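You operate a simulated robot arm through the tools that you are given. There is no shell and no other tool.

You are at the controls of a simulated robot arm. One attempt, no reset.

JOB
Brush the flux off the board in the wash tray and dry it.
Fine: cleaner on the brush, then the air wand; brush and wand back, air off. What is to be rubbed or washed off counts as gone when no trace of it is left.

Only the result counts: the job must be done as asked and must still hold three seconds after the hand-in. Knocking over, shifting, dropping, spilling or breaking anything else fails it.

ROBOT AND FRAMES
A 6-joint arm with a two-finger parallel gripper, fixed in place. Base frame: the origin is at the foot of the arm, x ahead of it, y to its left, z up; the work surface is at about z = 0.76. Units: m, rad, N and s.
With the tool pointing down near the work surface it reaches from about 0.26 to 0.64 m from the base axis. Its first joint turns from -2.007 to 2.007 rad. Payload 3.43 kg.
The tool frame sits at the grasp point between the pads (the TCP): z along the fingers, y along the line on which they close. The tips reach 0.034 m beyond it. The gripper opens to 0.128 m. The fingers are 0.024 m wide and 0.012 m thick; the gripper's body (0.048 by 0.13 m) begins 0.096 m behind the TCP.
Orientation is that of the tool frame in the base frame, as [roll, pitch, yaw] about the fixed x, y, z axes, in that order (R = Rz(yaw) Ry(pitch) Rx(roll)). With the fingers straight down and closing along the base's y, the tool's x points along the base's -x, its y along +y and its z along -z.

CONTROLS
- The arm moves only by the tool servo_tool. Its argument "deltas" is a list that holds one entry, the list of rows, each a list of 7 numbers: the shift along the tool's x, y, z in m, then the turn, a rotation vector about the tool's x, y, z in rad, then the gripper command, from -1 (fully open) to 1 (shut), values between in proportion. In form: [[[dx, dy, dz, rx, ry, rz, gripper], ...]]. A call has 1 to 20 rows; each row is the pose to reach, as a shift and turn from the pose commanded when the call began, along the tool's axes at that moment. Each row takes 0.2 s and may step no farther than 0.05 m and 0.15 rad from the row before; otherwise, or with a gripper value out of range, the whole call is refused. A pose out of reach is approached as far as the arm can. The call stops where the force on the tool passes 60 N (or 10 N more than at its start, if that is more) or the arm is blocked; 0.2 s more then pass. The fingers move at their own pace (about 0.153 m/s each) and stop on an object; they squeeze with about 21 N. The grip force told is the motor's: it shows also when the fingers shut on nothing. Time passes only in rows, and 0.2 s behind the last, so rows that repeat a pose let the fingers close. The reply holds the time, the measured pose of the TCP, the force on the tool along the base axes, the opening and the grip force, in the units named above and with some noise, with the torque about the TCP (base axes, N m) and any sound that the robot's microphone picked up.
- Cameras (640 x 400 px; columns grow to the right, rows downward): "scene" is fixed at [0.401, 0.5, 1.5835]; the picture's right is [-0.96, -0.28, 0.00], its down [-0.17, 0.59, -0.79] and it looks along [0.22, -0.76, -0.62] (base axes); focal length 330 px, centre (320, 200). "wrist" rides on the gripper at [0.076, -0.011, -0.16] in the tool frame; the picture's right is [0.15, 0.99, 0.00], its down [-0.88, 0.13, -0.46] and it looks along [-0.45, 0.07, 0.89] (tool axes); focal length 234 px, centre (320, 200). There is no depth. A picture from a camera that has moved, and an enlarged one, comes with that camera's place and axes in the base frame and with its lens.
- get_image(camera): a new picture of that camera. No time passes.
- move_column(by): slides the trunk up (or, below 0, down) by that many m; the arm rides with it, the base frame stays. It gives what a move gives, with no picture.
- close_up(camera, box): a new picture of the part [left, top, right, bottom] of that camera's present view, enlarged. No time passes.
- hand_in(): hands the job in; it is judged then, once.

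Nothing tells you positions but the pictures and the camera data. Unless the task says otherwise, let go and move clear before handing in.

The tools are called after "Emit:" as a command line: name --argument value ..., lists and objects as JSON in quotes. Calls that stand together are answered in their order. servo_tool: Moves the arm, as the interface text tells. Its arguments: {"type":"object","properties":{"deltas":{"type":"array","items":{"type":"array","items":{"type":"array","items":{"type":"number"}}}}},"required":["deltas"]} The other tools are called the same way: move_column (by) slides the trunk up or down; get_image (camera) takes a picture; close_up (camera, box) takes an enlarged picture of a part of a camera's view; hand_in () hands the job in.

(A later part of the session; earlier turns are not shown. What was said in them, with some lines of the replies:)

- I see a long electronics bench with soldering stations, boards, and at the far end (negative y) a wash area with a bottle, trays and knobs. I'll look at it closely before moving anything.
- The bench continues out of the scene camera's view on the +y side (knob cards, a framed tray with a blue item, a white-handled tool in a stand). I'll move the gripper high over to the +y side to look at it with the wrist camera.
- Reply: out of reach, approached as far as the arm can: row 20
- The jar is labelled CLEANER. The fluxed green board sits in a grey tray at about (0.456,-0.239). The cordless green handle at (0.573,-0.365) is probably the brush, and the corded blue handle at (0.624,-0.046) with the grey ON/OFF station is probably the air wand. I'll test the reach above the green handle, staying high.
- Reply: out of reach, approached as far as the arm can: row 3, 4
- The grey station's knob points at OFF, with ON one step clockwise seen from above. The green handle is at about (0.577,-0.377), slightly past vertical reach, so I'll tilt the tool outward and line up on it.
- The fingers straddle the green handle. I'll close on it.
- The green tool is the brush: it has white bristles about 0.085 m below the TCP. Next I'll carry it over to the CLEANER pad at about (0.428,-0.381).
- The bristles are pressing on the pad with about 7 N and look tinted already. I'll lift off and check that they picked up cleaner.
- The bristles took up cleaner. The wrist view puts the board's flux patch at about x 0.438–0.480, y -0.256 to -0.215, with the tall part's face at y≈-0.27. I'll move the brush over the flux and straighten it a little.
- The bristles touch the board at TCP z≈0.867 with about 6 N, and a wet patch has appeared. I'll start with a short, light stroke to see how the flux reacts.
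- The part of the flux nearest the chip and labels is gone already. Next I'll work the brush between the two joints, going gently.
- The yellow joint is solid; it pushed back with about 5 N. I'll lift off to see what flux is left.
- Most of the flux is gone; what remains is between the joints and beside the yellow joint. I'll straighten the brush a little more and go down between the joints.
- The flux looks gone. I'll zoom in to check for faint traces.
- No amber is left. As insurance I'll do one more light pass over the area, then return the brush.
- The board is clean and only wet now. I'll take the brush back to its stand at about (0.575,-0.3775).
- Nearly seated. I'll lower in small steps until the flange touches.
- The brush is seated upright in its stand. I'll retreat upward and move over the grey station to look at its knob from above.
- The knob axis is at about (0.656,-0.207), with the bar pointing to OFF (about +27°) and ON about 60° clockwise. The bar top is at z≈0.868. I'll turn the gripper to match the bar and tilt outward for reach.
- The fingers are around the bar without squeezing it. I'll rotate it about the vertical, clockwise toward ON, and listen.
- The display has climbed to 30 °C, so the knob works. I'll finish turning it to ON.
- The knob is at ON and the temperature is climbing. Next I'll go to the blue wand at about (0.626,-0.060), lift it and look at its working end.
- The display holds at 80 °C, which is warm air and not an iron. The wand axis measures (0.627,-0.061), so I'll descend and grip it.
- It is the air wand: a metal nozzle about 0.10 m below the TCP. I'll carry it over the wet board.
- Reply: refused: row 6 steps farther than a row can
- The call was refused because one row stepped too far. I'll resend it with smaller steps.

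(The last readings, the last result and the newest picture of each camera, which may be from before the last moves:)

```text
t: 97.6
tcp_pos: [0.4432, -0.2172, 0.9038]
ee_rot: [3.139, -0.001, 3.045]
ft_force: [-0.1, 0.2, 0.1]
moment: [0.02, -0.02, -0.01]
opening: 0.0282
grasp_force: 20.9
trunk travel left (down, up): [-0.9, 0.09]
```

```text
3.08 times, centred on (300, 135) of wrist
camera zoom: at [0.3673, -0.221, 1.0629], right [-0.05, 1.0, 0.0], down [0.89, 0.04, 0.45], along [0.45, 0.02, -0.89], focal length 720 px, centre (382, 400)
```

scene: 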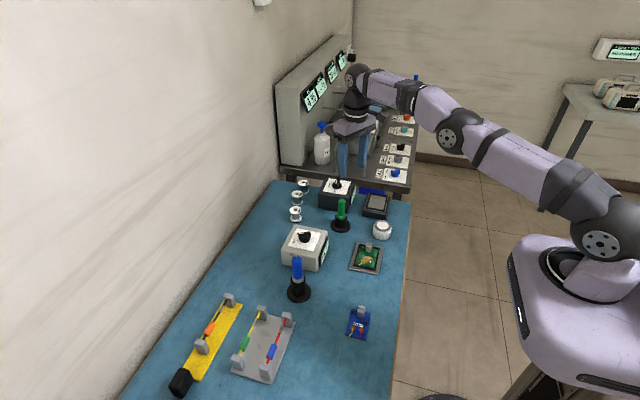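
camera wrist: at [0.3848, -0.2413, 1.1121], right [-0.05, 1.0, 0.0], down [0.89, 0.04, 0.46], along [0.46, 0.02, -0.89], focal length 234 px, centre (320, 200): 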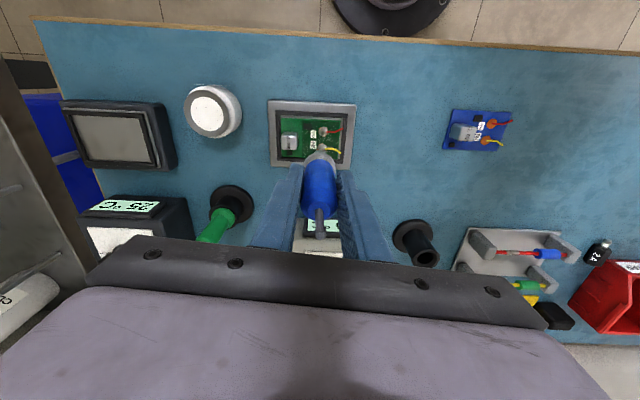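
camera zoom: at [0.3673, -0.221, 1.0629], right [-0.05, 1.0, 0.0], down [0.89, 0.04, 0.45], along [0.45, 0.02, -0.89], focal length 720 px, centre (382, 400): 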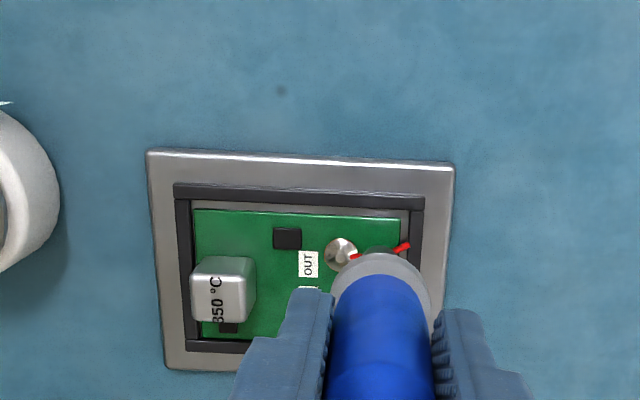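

The wet film is visibly gone. I'll make one more full pass to be sure, then lift and inspect.

Emit:
servo_tool --deltas '[[[0, 0, 0, 0, 0, 0, 1], [-0.0149, 0.0015, 0, 0, 0, 0, 1], [-0.0348, 0.0034, 0, 0, 0, 0, 1], [-0.0348, 0.0034, 0, 0, 0, 0, 1], [-0.036, -0.0085, 0, 0, 0, 0, 1], [-0.0161, -0.0105, 0, 0, 0, 0, 1], [-0.0012, -0.0119, 0, 0, 0, 0, 1], [-0.0023, -0.0239, 0, 0, 0, 0, 1], [-0.0173, -0.0224, 0, 0, 0, 0, 1], [-0.0372, -0.0205, 0, 0, 0, 0, 1], [-0.0383, -0.0324, 0, 0, 0, 0, 1], [-0.0184, -0.0344, 0, 0, 0, 0, 1], [-0.0035, -0.0358, 0, 0, 0, 0, 1], [-0.0044, -0.0448, 0, 0, 0, 0, 1], [-0.0193, -0.0433, 0, 0, 0, 0, 1], [-0.0392, -0.0414, 0, 0, 0, 0, 1], [-0.0392, -0.0414, 0, 0, 0, 0, 1]]]'

Emit:
servo_tool --deltas '[[[0, 0, -0.045, 0, 0, 0, 1], [-0.02, 0, -0.09, 0, 0, 0, 1], [-0.06, 0.0, -0.1, 0, 0, 0, 1]]]'

Emit:
close_up --camera "scene" --box '[345, 235, 390, 280]'

Emit:
get_image --camera "wrist"

```text
t: 101.2
tcp_pos: [0.4799, -0.261, 0.9053]
ee_rot: [-3.14, 0.0, 3.043]
ft_force: [0.1, -0.2, -0.8]
moment: [0.03, 0.0, -0.01]
opening: 0.0282
grasp_force: 20.9
trunk travel left (down, up): [-0.9, 0.09]
```

```text
t: 102.0
tcp_pos: [0.5393, -0.2658, 1.0016]
ee_rot: [3.139, -0.001, 3.046]
ft_force: [-0.2, -0.4, -0.9]
moment: [0.01, -0.01, 0.02]
opening: 0.0282
grasp_force: 21.3
trunk travel left (down, up): [-0.9, 0.09]
```

```text
8.89 times, centred on (368, 258) of scene
camera zoom: at [0.401, 0.5, 1.5835], right [-0.96, -0.28, 0.0], down [-0.17, 0.59, -0.79], along [0.22, -0.76, -0.62], focal length 2929 px, centre (-102, -311)
```

zoom: 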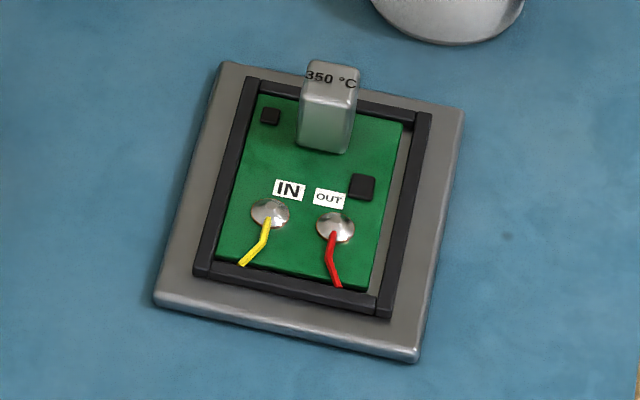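

```text
taken
camera wrist: at [0.4633, -0.2702, 1.1612], right [-0.05, 1.0, 0.0], down [0.89, 0.04, 0.45], along [0.45, 0.02, -0.89], focal length 234 px, centre (320, 200)
```

wrist: 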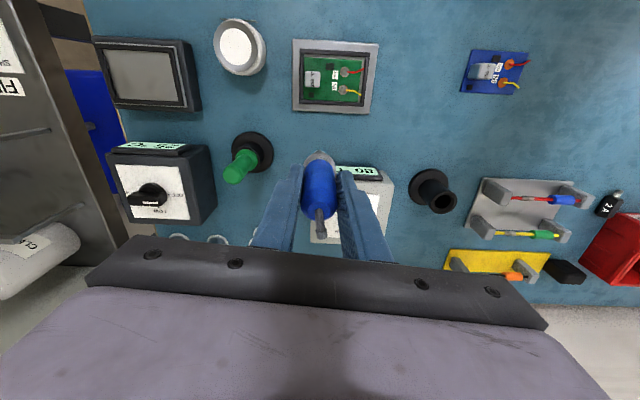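

Emit:
close_up --camera "scene" --box '[358, 246, 382, 272]'

Emit:
close_up --camera "wrist" --box '[290, 40, 380, 115]'

```text
15.38 times, centred on (370, 259) of scene
camera zoom: at [0.401, 0.5, 1.5835], right [-0.96, -0.28, 0.0], down [-0.17, 0.59, -0.79], along [0.22, -0.76, -0.62], focal length 5070 px, centre (-449, -708)
```

zoom: 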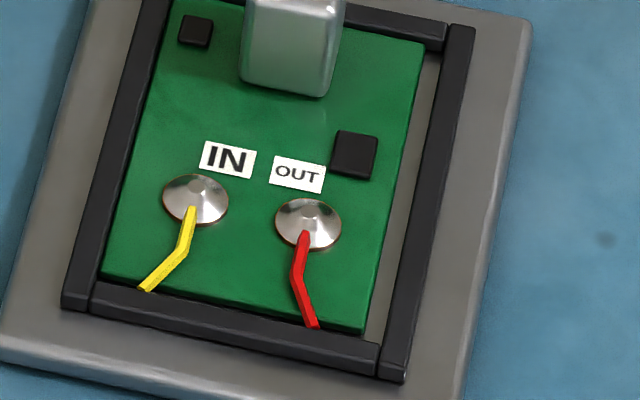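

```text
5.33 times, centred on (335, 78) of wrist
camera zoom: at [0.4633, -0.2702, 1.1612], right [-0.05, 1.0, 0.0], down [0.89, 0.04, 0.45], along [0.45, 0.02, -0.89], focal length 1249 px, centre (240, 853)
```

zoom: 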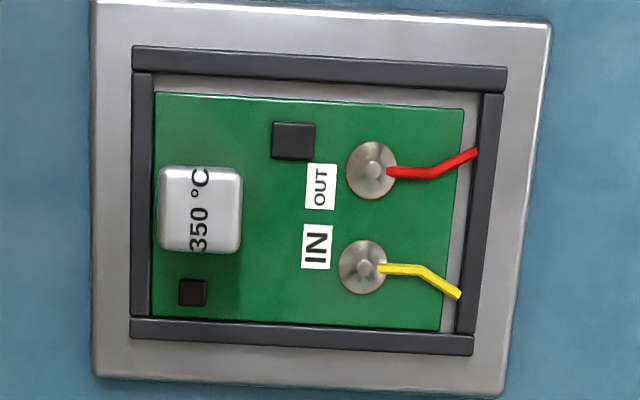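

The board is clean and dry, and the tray hasn't moved. I'll take the wand back to its stand at (0.627,-0.061).

Emit:
servo_tool --deltas '[[[0.002, 0.0414, 0, 0, 0, 0, 1], [0.0041, 0.0828, 0, 0, 0, 0, 1], [0.0061, 0.1242, 0, 0, 0, 0, 1], [0.0082, 0.1656, 0, 0, 0, 0, 1], [0.0102, 0.207, 0, 0, 0, 0, 1], [-0.0275, 0.2112, 0, 0, 0, 0, 1], [-0.0653, 0.2154, 0, 0, 0, 0, 1], [-0.0653, 0.2154, 0, 0, 0, 0, 1]]]'

Emit:
close_up --camera "wrist" --box '[260, 70, 380, 240]'

Emit:
close_up --camera "scene" --box '[270, 210, 330, 310]'

```text
t: 103.8
tcp_pos: [0.6264, -0.0607, 1.0064]
ee_rot: [3.14, -0.002, 3.043]
ft_force: [0.2, 1.4, -0.4]
moment: [0.0, -0.02, -0.03]
opening: 0.028
grasp_force: 20.9
trunk travel left (down, up): [-0.9, 0.09]
```

```text
2.35 times, centred on (320, 155) of wrist
camera zoom: at [0.5493, -0.0644, 1.1648], right [-0.05, 1.0, 0.0], down [0.89, 0.04, 0.46], along [0.45, 0.02, -0.89], focal length 551 px, centre (320, 306)
```

zoom: 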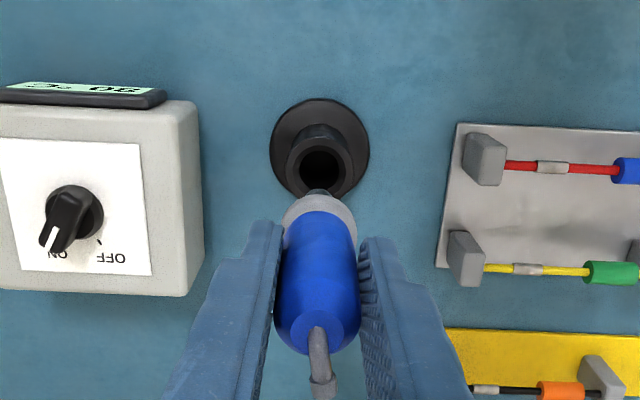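

```text
4.00 times, centred on (300, 260) of scene
camera zoom: at [0.401, 0.5, 1.5835], right [-0.96, -0.28, 0.0], down [-0.17, 0.59, -0.79], along [0.22, -0.76, -0.62], focal length 1318 px, centre (400, -40)
```

zoom: 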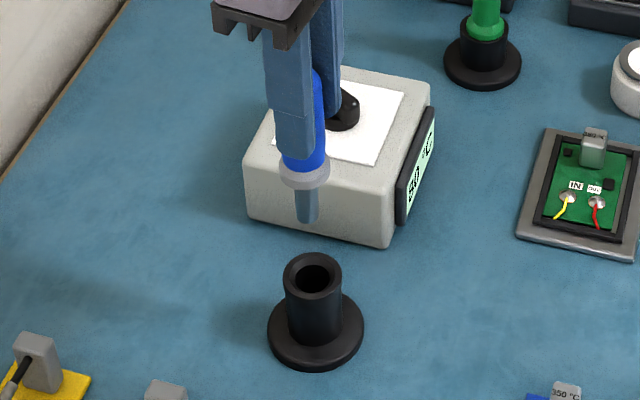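

Emit:
servo_tool --deltas '[[[0.0002, 0.0022, 0.03, 0, 0, 0, 1], [0.0002, 0.0022, 0.06, 0, 0, 0, 1], [0.0002, 0.0022, 0.085, 0, 0, 0, 1], [0.0002, 0.0022, 0.102, 0, 0, 0, 1], [0.0002, 0.0022, 0.106, 0, 0, 0, 1], [0.0002, 0.0022, 0.106, 0, 0, 0, 1]]]'

Emit:
close_up --camera "scene" --box '[270, 230, 330, 310]'

Emit:
close_up --camera "wrist" --box '[260, 90, 380, 240]'

```text
t: 105.2
tcp_pos: [0.6278, -0.0572, 0.8988]
ee_rot: [-3.141, 0.0, 3.043]
ft_force: [0.7, -0.1, -1.3]
moment: [0.01, -0.04, 0.0]
opening: 0.0279
grasp_force: 21.1
trunk travel left (down, up): [-0.9, 0.09]
```

```text
5.00 times, centred on (300, 270) of scene
camera zoom: at [0.401, 0.5, 1.5835], right [-0.96, -0.28, 0.0], down [-0.17, 0.59, -0.79], along [0.22, -0.76, -0.62], focal length 1648 px, centre (420, -150)
```

zoom: 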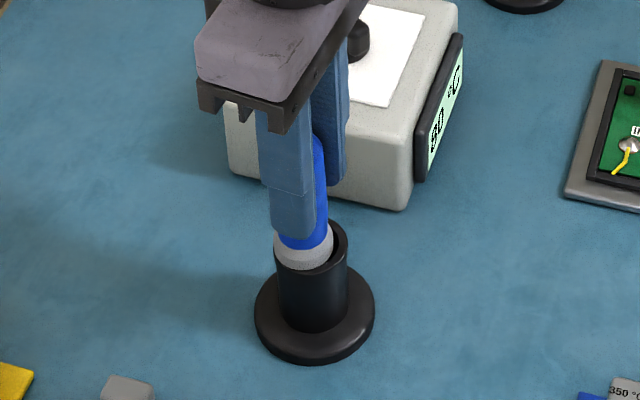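

```text
2.67 times, centred on (320, 165) of wrist
camera zoom: at [0.5513, -0.0609, 1.0584], right [-0.05, 1.0, 0.0], down [0.89, 0.04, 0.46], along [0.45, 0.02, -0.89], focal length 624 px, centre (320, 293)
```

zoom: 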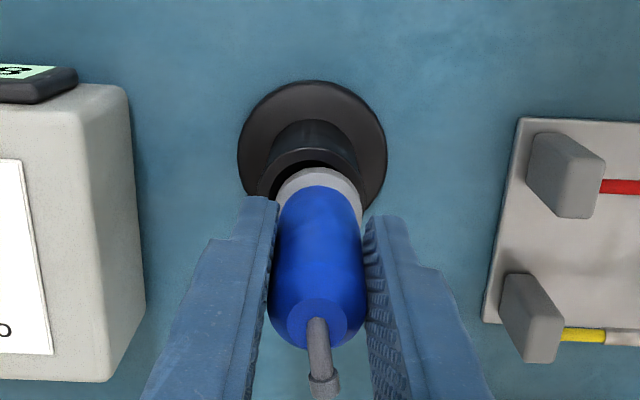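

Emit:
servo_tool --deltas '[[[0.0015, -0.0006, 0, 0, 0, 0, 1], [0.0029, -0.0013, 0, 0, 0, 0, 1], [0.0029, -0.0013, 0, 0, 0, 0, 1]]]'

Emit:
close_up --camera "scene" --box '[280, 245, 320, 305]'

Emit:
close_up --camera "wrist" --box '[280, 110, 360, 220]'

```text
t: 106.0
tcp_pos: [0.6218, -0.0592, 0.8986]
ee_rot: [3.141, 0.001, 3.045]
ft_force: [-0.1, 0.2, -1.5]
moment: [0.0, -0.01, 0.04]
opening: 0.0282
grasp_force: 20.7
trunk travel left (down, up): [-0.9, 0.09]
```

```text
6.67 times, centred on (300, 275) of scene
camera zoom: at [0.401, 0.5, 1.5835], right [-0.96, -0.28, 0.0], down [-0.17, 0.59, -0.79], along [0.22, -0.76, -0.62], focal length 2197 px, centre (453, -300)
```

zoom: 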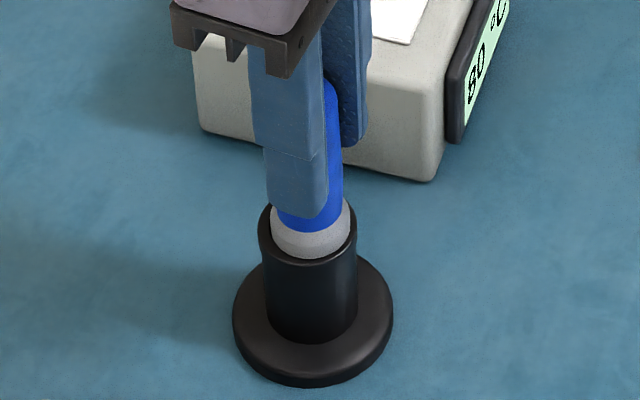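

```text
3.64 times, centred on (320, 165) of wrist
camera zoom: at [0.5463, -0.0627, 1.0588], right [-0.05, 1.0, 0.0], down [0.89, 0.04, 0.46], along [0.45, 0.02, -0.89], focal length 852 px, centre (320, 327)
```

zoom: 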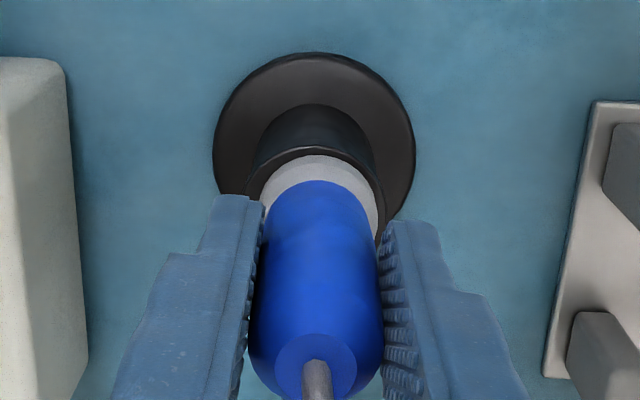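

Emit:
servo_tool --deltas '[[[0, 0, 0.002, 0, 0, 0, 1], [0, 0, 0.002, 0, 0, 0, 1]]]'

Emit:
servo_tool --deltas '[[[0, 0, 0.0015, 0, 0, 0, 1], [0, 0, 0.0015, 0, 0, 0, 1]]]'

Emit:
close_up --camera "scene" --box '[280, 245, 320, 305]'

```text
t: 106.6
tcp_pos: [0.6223, -0.0588, 0.8984]
ee_rot: [3.14, 0.001, 3.043]
ft_force: [-1.5, 0.8, 6.8]
moment: [-0.03, 0.08, -0.02]
opening: 0.0281
grasp_force: 21.4
trunk travel left (down, up): [-0.9, 0.09]
```

```text
t: 107.2
tcp_pos: [0.6235, -0.058, 0.8981]
ee_rot: [3.14, 0.005, 3.045]
ft_force: [-1.3, -2.1, 17.0]
moment: [-0.09, 0.09, -0.08]
opening: 0.0283
grasp_force: 20.6
trunk travel left (down, up): [-0.9, 0.09]
```

```text
6.67 times, centred on (300, 275) of scene
camera zoom: at [0.401, 0.5, 1.5835], right [-0.96, -0.28, 0.0], down [-0.17, 0.59, -0.79], along [0.22, -0.76, -0.62], focal length 2197 px, centre (453, -300)
```

zoom: 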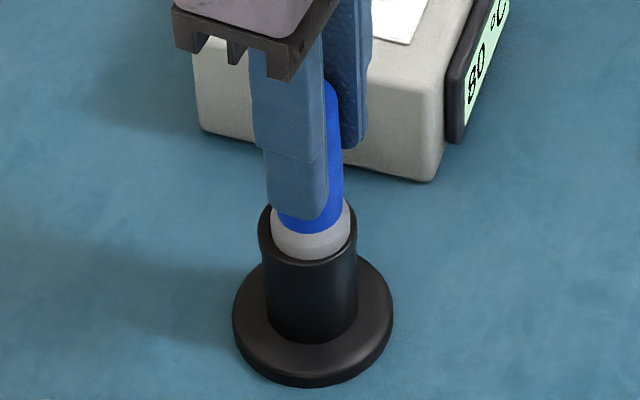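

Emit:
servo_tool --deltas '[[[0, 0, -0.0012, 0, 0, 0, 1], [0, 0, -0.0012, 0, 0, 0, 0.5], [0, 0, -0.0012, 0, 0, 0, 0.2], [0, 0, -0.0012, 0, 0, 0, 0.0], [0, 0, -0.0012, 0, 0, 0, -0.1]]]'

Emit:
close_up --camera "scene" --box '[280, 245, 320, 305]'

Emit:
close_up --camera "wrist" --box '[260, 90, 380, 240]'

```text
t: 108.4
tcp_pos: [0.6228, -0.0588, 0.8961]
ee_rot: [3.139, 0.0, 3.045]
ft_force: [-0.1, -0.6, 0.1]
moment: [-0.02, -0.01, -0.01]
opening: 0.07
grasp_force: 0.0
trunk travel left (down, up): [-0.9, 0.09]
```

```text
6.67 times, centred on (300, 275) of scene
camera zoom: at [0.401, 0.5, 1.5835], right [-0.96, -0.28, 0.0], down [-0.17, 0.59, -0.79], along [0.22, -0.76, -0.62], focal length 2197 px, centre (453, -300)
```

zoom: 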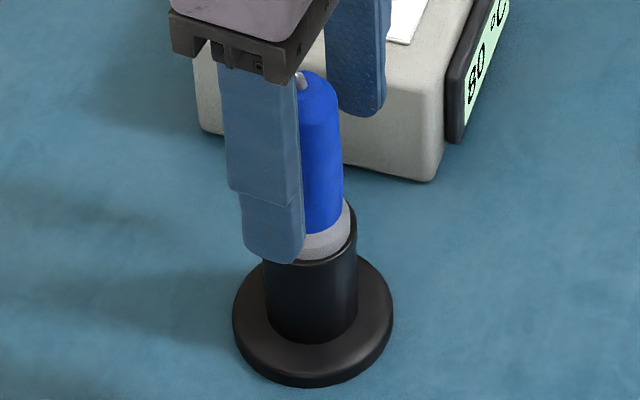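

```text
2.67 times, centred on (320, 165) of wrist
camera zoom: at [0.5468, -0.062, 1.0557], right [-0.05, 1.0, 0.0], down [0.89, 0.04, 0.46], along [0.45, 0.02, -0.89], focal length 624 px, centre (320, 293)
```

zoom: 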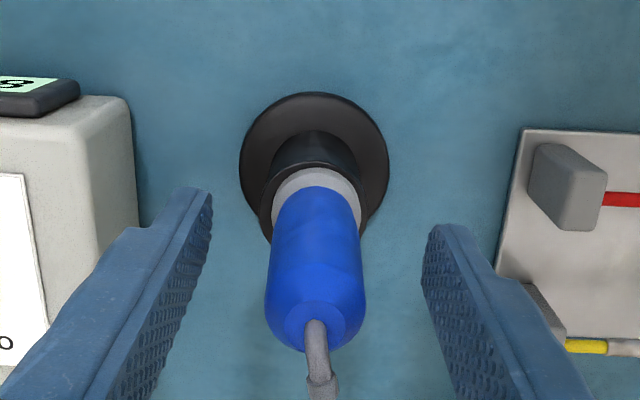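

The wand is back in its stand and upright. I'll retreat and go back to the knob to switch the air off.

Emit:
servo_tool --deltas '[[[0, 0, -0.04, 0, 0, 0, -0.1], [0, 0, -0.08, 0, 0, 0, -0.1], [0, 0, -0.115, 0, 0, 0, -0.1], [0.0266, -0.0366, -0.115, 0, 0, 0, -0.1], [0.018, -0.073, -0.115, 0, 0, 0, 0.2], [0.0093, -0.11, -0.115, 0, 0, 0, 0.2], [0.0093, -0.143, -0.115, 0, 0, 0, 0.2]]]'

Emit:
servo_tool --deltas '[[[0, 0, 0, 0, 0, 0.142, 0.2], [0, 0, 0, 0, 0, 0.284, 0.2], [0, 0, 0, 0, 0, 0.427, 0.2]]]'

Emit:
servo_tool --deltas '[[[0, 0, 0, 0, -0.13, 0, 0.2], [0, 0, 0, 0, -0.26, 0, 0.2]]]'

Emit:
get_image --camera "wrist"

Emit:
close_up --camera "scene" --box '[275, 215, 335, 305]'

```text
t: 110.0
tcp_pos: [0.599, -0.2017, 1.0119]
ee_rot: [3.139, -0.003, 3.045]
ft_force: [-0.3, -0.7, -0.2]
moment: [-0.02, 0.01, -0.02]
opening: 0.0513
grasp_force: 0.1
trunk travel left (down, up): [-0.9, 0.09]
```

```text
t: 110.8
tcp_pos: [0.5993, -0.2012, 1.0119]
ee_rot: [3.139, -0.003, 2.614]
ft_force: [-0.1, 0.5, -0.4]
moment: [-0.01, -0.01, 0.0]
opening: 0.0512
grasp_force: 0.1
trunk travel left (down, up): [-0.9, 0.09]
```

```text
t: 111.4
tcp_pos: [0.5984, -0.2002, 1.011]
ee_rot: [3.14, 0.263, 2.615]
ft_force: [0.2, -0.1, -0.5]
moment: [0.0, 0.0, 0.01]
opening: 0.0509
grasp_force: 0.1
trunk travel left (down, up): [-0.9, 0.09]
```

```text
taken
camera wrist: at [0.4949, -0.1522, 1.1455], right [0.37, 0.93, -0.04], down [0.7, -0.25, 0.67], along [0.61, -0.27, -0.74], focal length 234 px, centre (320, 200)
```

wrist: 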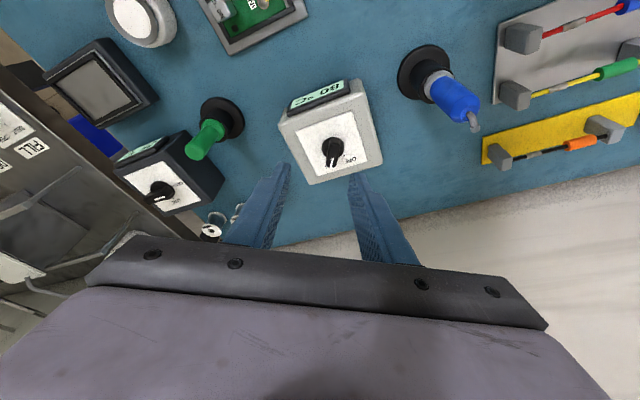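

```text
4.44 times, centred on (305, 260) of scene
camera zoom: at [0.401, 0.5, 1.5835], right [-0.96, -0.28, 0.0], down [-0.17, 0.59, -0.79], along [0.22, -0.76, -0.62], focal length 1465 px, centre (387, -67)
```

zoom: 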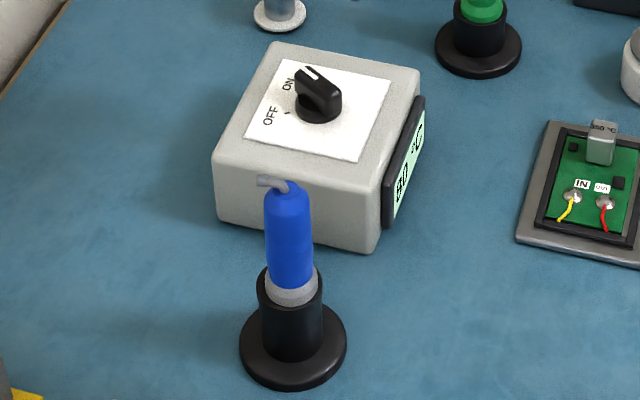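

Emit:
servo_tool --deltas '[[[-0.0083, 0.0062, 0.0387, 0, 0, 0, 0.2], [-0.0167, 0.0125, 0.0774, 0, 0, 0, 0.2], [-0.025, 0.0187, 0.1161, 0, 0, 0, 0.2], [-0.025, 0.0187, 0.1161, 0, 0, 0, 0.2]]]'

Emit:
close_up --camera "wrist" --box '[270, 100, 370, 230]'

Emit:
close_up --camera "scene" --box '[280, 210, 330, 270]'

```text
t: 112.4
tcp_pos: [0.6523, -0.2116, 0.9052]
ee_rot: [3.141, 0.26, 2.617]
ft_force: [-0.9, 0.2, 0.5]
moment: [0.02, -0.04, -0.03]
opening: 0.0513
grasp_force: 0.1
trunk travel left (down, up): [-0.9, 0.09]
```

```text
3.08 times, centred on (320, 165) of wrist
camera zoom: at [0.5489, -0.1648, 1.0396], right [0.37, 0.93, -0.04], down [0.7, -0.26, 0.67], along [0.61, -0.27, -0.74], focal length 720 px, centre (320, 308)
```

zoom: 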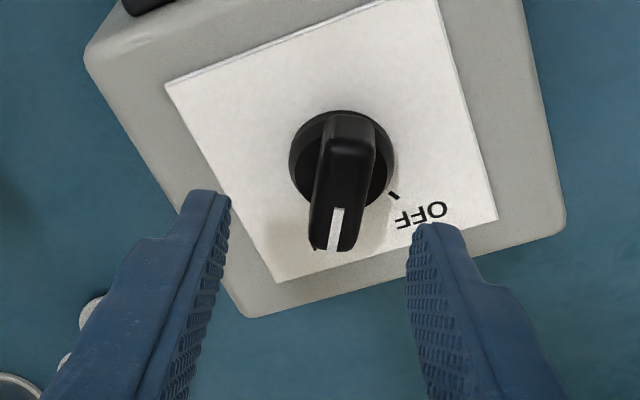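

```text
6.67 times, centred on (305, 240) of scene
camera zoom: at [0.401, 0.5, 1.5835], right [-0.96, -0.28, 0.0], down [-0.17, 0.59, -0.79], along [0.22, -0.76, -0.62], focal length 2197 px, centre (420, -67)
```

zoom: 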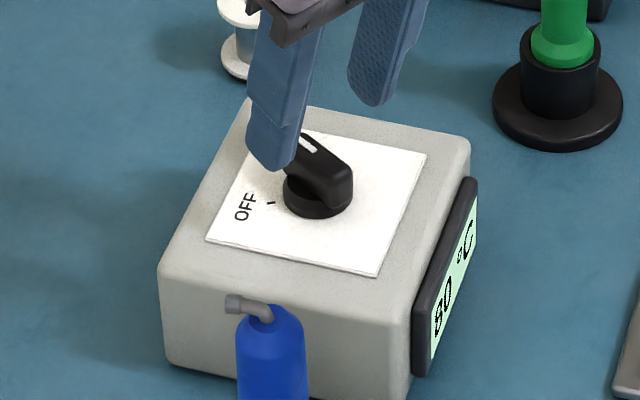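

Emit:
servo_tool --deltas '[[[0, 0.0038, 0, 0, 0, 0, 0.2], [0.0021, 0.0038, 0.0079, 0, 0, 0, 0.2], [0.0042, 0.0038, 0.0157, 0, 0, 0, 0.2], [0.0042, 0.0038, 0.0157, 0, 0, 0, 0.45], [0.0042, 0.0038, 0.0157, 0, 0, 0, 0.6], [0.0042, 0.0038, 0.0157, 0, 0, 0, 0.6]]]'

Emit:
close_up --camera "wrist" --box '[270, 100, 370, 230]'

```text
t: 113.8
tcp_pos: [0.6556, -0.2064, 0.8878]
ee_rot: [-3.141, 0.258, 2.617]
ft_force: [-0.8, 0.3, 0.5]
moment: [-0.02, -0.04, 0.01]
opening: 0.0257
grasp_force: 0.0
trunk travel left (down, up): [-0.9, 0.09]
```

```text
3.08 times, centred on (320, 165) of wrist
camera zoom: at [0.552, -0.1595, 1.0224], right [0.37, 0.93, -0.04], down [0.7, -0.26, 0.67], along [0.61, -0.27, -0.74], focal length 720 px, centre (320, 308)
```

zoom: 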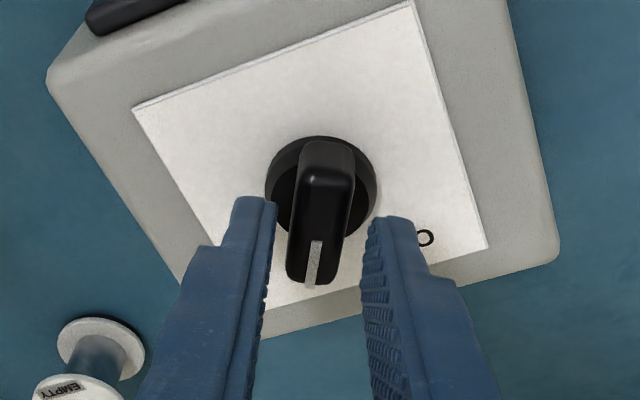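

Emit:
servo_tool --deltas '[[[0, 0, 0, 0, 0, 0, 0.74], [0, 0, 0, 0, 0, 0, 0.74], [0, 0, 0, -0.0359, 0, -0.1353, 0.74], [0, 0, 0, -0.0717, 0, -0.2706, 0.74], [0, 0, 0, -0.1076, 0, -0.406, 0.74], [0, 0, 0, -0.1434, 0, -0.5413, 0.74], [0, 0, 0, -0.1793, 0, -0.6766, 0.74], [0, 0, 0, -0.2151, 0, -0.812, 0.74]]]'

Emit:
close_up --camera "wrist" --box '[270, 100, 370, 230]'

Emit:
close_up --camera "scene" --box '[280, 210, 330, 270]'

```text
t: 115.6
tcp_pos: [0.6577, -0.2082, 0.8878]
ee_rot: [-3.14, 0.263, -2.826]
ft_force: [0.6, -6.7, -0.5]
moment: [-0.14, -0.09, 0.0]
opening: 0.0206
grasp_force: 3.6
trunk travel left (down, up): [-0.9, 0.09]
```

```text
3.08 times, centred on (320, 165) of wrist
camera zoom: at [0.5529, -0.2547, 1.0233], right [-0.44, 0.9, -0.04], down [0.66, 0.35, 0.67], along [0.61, 0.27, -0.74], focal length 720 px, centre (320, 308)
```

zoom: 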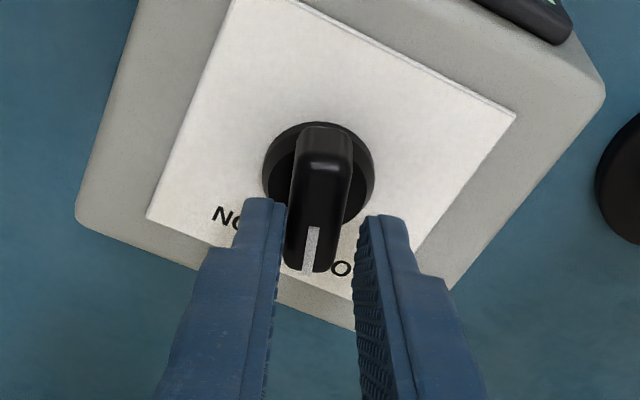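

```text
6.67 times, centred on (305, 240) of scene
camera zoom: at [0.401, 0.5, 1.5835], right [-0.96, -0.28, 0.0], down [-0.17, 0.59, -0.79], along [0.22, -0.76, -0.62], focal length 2197 px, centre (420, -67)
```

zoom: 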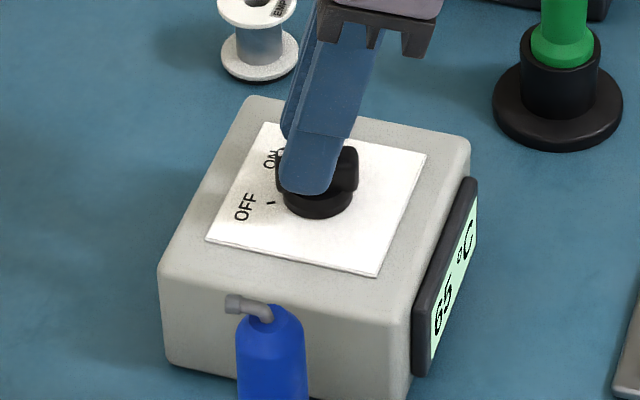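

The temperature is falling. I'll finish the turn to OFF.

Emit:
servo_tool --deltas '[[[0, 0, 0, -0.0363, 0, -0.1352, 0.74], [0, 0, 0, -0.0727, 0, -0.2705, 0.74], [0, 0, 0, -0.0753, 0, -0.2801, 0.74]]]'

Emit:
close_up --camera "wrist" --box '[270, 100, 370, 230]'

Emit:
close_up --camera "scene" --box '[280, 210, 330, 270]'

```text
t: 116.4
tcp_pos: [0.6588, -0.2086, 0.8889]
ee_rot: [-3.141, 0.261, -2.535]
ft_force: [5.6, -8.0, -0.3]
moment: [-0.14, -0.29, -0.18]
opening: 0.0222
grasp_force: 4.8
trunk travel left (down, up): [-0.9, 0.09]
```

```text
3.08 times, centred on (320, 165) of wrist
camera zoom: at [0.5716, -0.2833, 1.0226], right [-0.68, 0.73, -0.04], down [0.53, 0.53, 0.67], along [0.51, 0.43, -0.74], focal length 720 px, centre (320, 308)
```

zoom: 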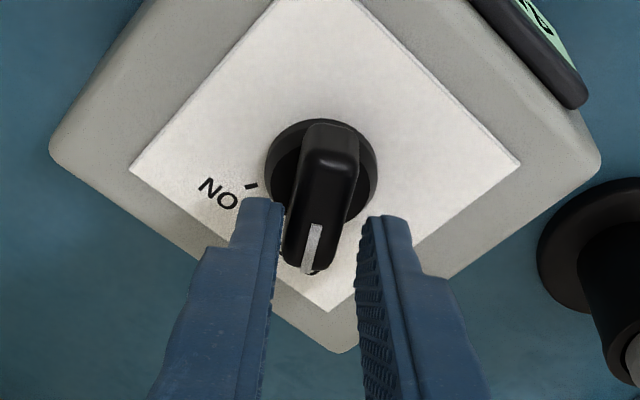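

```text
6.67 times, centred on (305, 240) of scene
camera zoom: at [0.401, 0.5, 1.5835], right [-0.96, -0.28, 0.0], down [-0.17, 0.59, -0.79], along [0.22, -0.76, -0.62], focal length 2197 px, centre (420, -67)
```

zoom: 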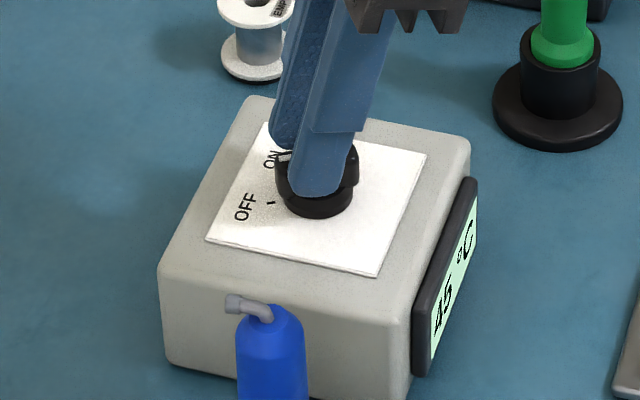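

Emit:
servo_tool --deltas '[[[0, 0, 0, 0, 0, 0, 0.5], [0, 0, 0, 0, 0, 0, 0.2], [0, 0, 0, 0, 0, 0, 0.2], [-0.0103, 0, -0.0386, 0, 0, 0, 0.2], [-0.0206, 0, -0.0773, 0, 0, 0, 0.2], [-0.031, 0, -0.1159, 0, 0, 0, 0.2]]]'

Emit:
close_up --camera "scene" --box '[280, 222, 330, 272]'

Emit:
get_image --camera "wrist"

Emit:
close_up --camera "wrist" --box '[230, 80, 390, 200]'

```text
t: 117.8
tcp_pos: [0.6577, -0.2081, 1.0097]
ee_rot: [3.14, 0.26, -2.534]
ft_force: [-0.6, 0.4, -0.4]
moment: [0.0, -0.02, -0.02]
opening: 0.0512
grasp_force: 0.1
trunk travel left (down, up): [-0.9, 0.09]
```

```text
8.00 times, centred on (305, 247) of scene
camera zoom: at [0.401, 0.5, 1.5835], right [-0.96, -0.28, 0.0], down [-0.17, 0.59, -0.79], along [0.22, -0.76, -0.62], focal length 2636 px, centre (440, -176)
```

zoom: 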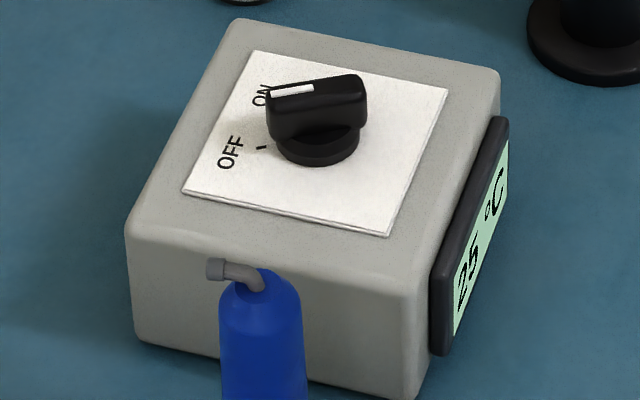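

```text
taken
camera wrist: at [0.5712, -0.2829, 1.145], right [-0.68, 0.73, -0.04], down [0.53, 0.52, 0.67], along [0.51, 0.43, -0.74], focal length 234 px, centre (320, 200)
```

wrist: 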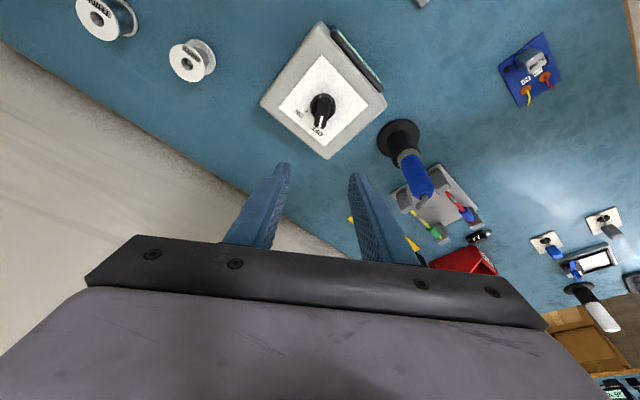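

```text
3.33 times, centred on (310, 140) of wrist
camera zoom: at [0.5712, -0.2829, 1.145], right [-0.68, 0.73, -0.04], down [0.53, 0.52, 0.67], along [0.51, 0.43, -0.74], focal length 781 px, centre (353, 400)
```

zoom: 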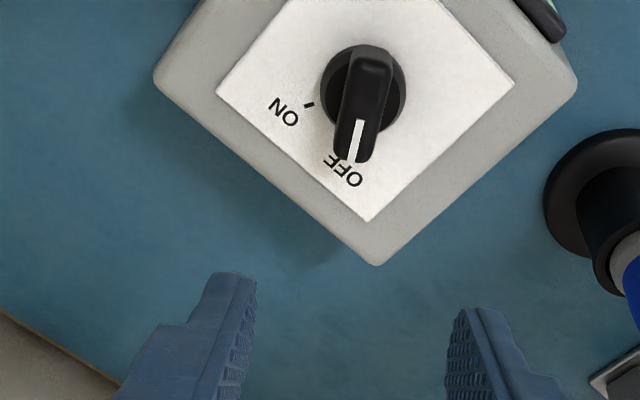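

The knob is back at OFF, exactly as it began, and the display reads 25 °C. I'll move the arm clear and do a final check of everything.

Emit:
servo_tool --deltas '[[[0.0, 0.0, -0.045, 0, 0.0, 0, 0.2], [0.0157, 0.0309, -0.068, 0, 0.05, 0, 0.0], [0.0315, 0.0619, -0.091, 0, 0.1, 0, -0.2], [0.0472, 0.0928, -0.114, 0, 0.15, 0, -0.5], [0.063, 0.1238, -0.138, 0, 0.2, 0, -1], [0.0787, 0.1547, -0.161, 0, 0.26, 0, -1], [0.0945, 0.1857, -0.173, 0, 0.26, 0, -1], [0.1102, 0.2166, -0.1846, 0, 0.26, 0, -1]]]'

Emit:
get_image --camera "scene"

Emit:
close_up --camera "scene" --box '[280, 250, 320, 305]'

Emit:
close_up --camera "scene" --box '[320, 185, 360, 235]'

Emit:
close_up --camera "scene" --box '[345, 235, 390, 280]'

Emit:
close_up --camera "scene" --box '[355, 185, 400, 245]'

```text
t: 119.6
tcp_pos: [0.4072, -0.1164, 1.1589]
ee_rot: [3.142, 0.001, -2.534]
ft_force: [-0.2, 0.2, 0.7]
moment: [-0.02, -0.01, 0.03]
opening: 0.128
grasp_force: 0.0
trunk travel left (down, up): [-0.9, 0.09]
```

```text
taken
```

scene: 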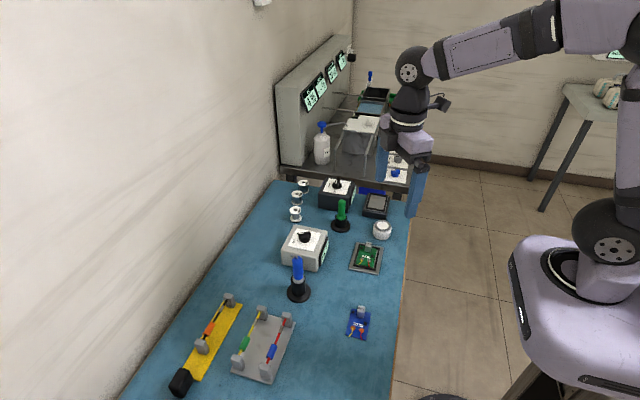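

```text
7.27 times, centred on (300, 278) of scene
camera zoom: at [0.401, 0.5, 1.5835], right [-0.96, -0.28, 0.0], down [-0.17, 0.59, -0.79], along [0.22, -0.76, -0.62], focal length 2397 px, centre (466, -364)
```

zoom: 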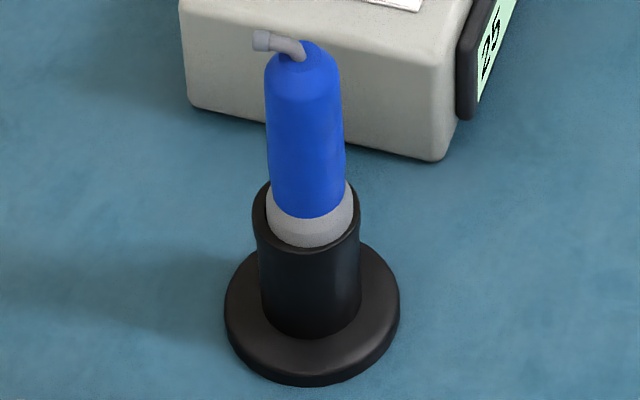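

```text
8.00 times, centred on (340, 210) of scene
camera zoom: at [0.401, 0.5, 1.5835], right [-0.96, -0.28, 0.0], down [-0.17, 0.59, -0.79], along [0.22, -0.76, -0.62], focal length 2636 px, centre (160, 120)
```

zoom: 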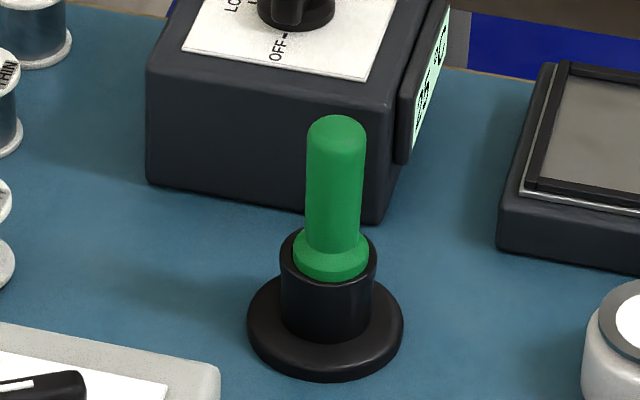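

```text
8.89 times, centred on (368, 258) of scene
camera zoom: at [0.401, 0.5, 1.5835], right [-0.96, -0.28, 0.0], down [-0.17, 0.59, -0.79], along [0.22, -0.76, -0.62], focal length 2929 px, centre (-102, -311)
```

zoom: 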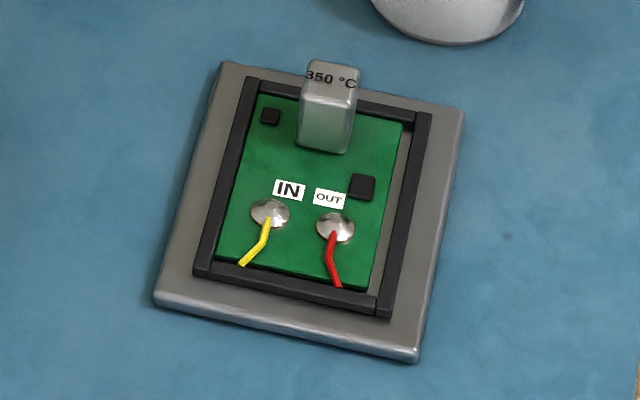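

```text
6.67 times, centred on (378, 215) of scene
camera zoom: at [0.401, 0.5, 1.5835], right [-0.96, -0.28, 0.0], down [-0.17, 0.59, -0.79], along [0.22, -0.76, -0.62], focal length 2197 px, centre (-63, 100)
```

zoom: 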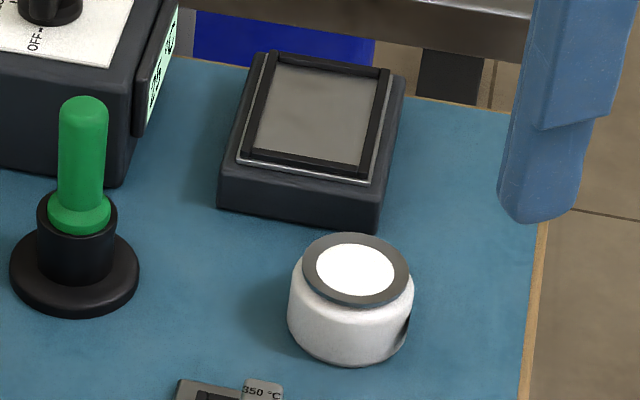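

Emit:
get_image --camera "wrist"

Emit:
close_up --camera "scene" --box '[362, 252, 378, 268]'

```text
taken
camera wrist: at [0.3513, -0.1683, 1.3184], right [-0.68, 0.73, 0.0], down [0.65, 0.61, 0.46], along [0.33, 0.31, -0.89], focal length 234 px, centre (320, 200)
```

wrist: 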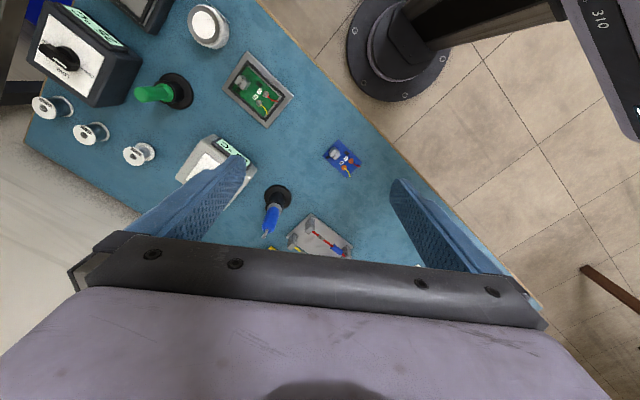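

```text
16.00 times, centred on (370, 260) of scene
camera zoom: at [0.401, 0.5, 1.5835], right [-0.96, -0.28, 0.0], down [-0.17, 0.59, -0.79], along [0.22, -0.76, -0.62], focal length 5273 px, centre (-480, -760)
```

zoom: 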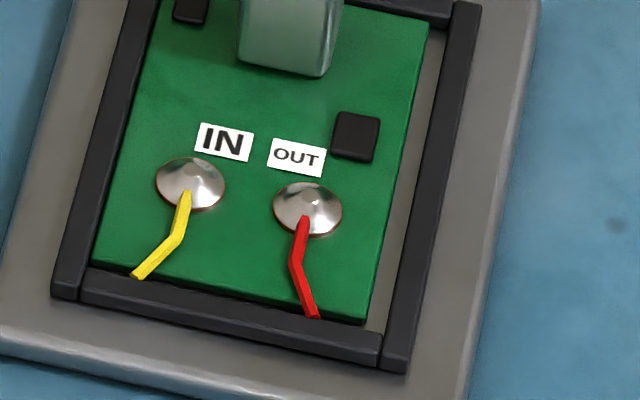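

Emit:
close_up --camera "wrist" --box '[220, 45, 300, 130]'

```text
4.71 times, centred on (260, 88) of wrist
camera zoom: at [0.3513, -0.1683, 1.3184], right [-0.68, 0.73, 0.0], down [0.65, 0.61, 0.46], along [0.33, 0.31, -0.89], focal length 1102 px, centre (602, 729)
```

zoom: 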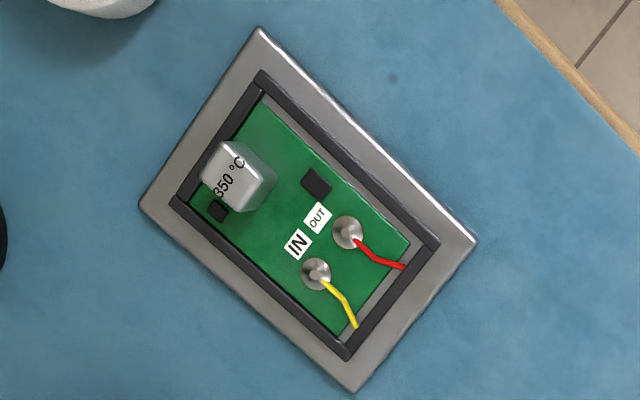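

The board shows no flux and no wet film. The brush and wand are back in their stands, the air knob is at OFF with the display at 25 °C, and the arm is clear with the gripper empty. Handing in.

Emit:
hand_in

```text
The job is handed in.
```

I brushed the flux off the board in the wash tray and dried it, and the job is handed in. I don't have a verdict back.

- **Flux:** I loaded the brush at the jar marked CLEANER and worked it over the board. The last close-ups from both cameras show no flux left.
- **Drying:** the wet film was gone after the air wand's first pass. I made a second pass to be sure.
- **Tools and air:** the brush and wand are back upright in their stands. The air knob is at OFF and its display is back to 25 °C.
- **Board position:** brushing pushed the board a few millimetres to one side inside its holder. The tray itself has not moved.

As far as I can see in the pictures, nothing else on the bench was moved or knocked over. The arm is clear and the gripper is open and empty.
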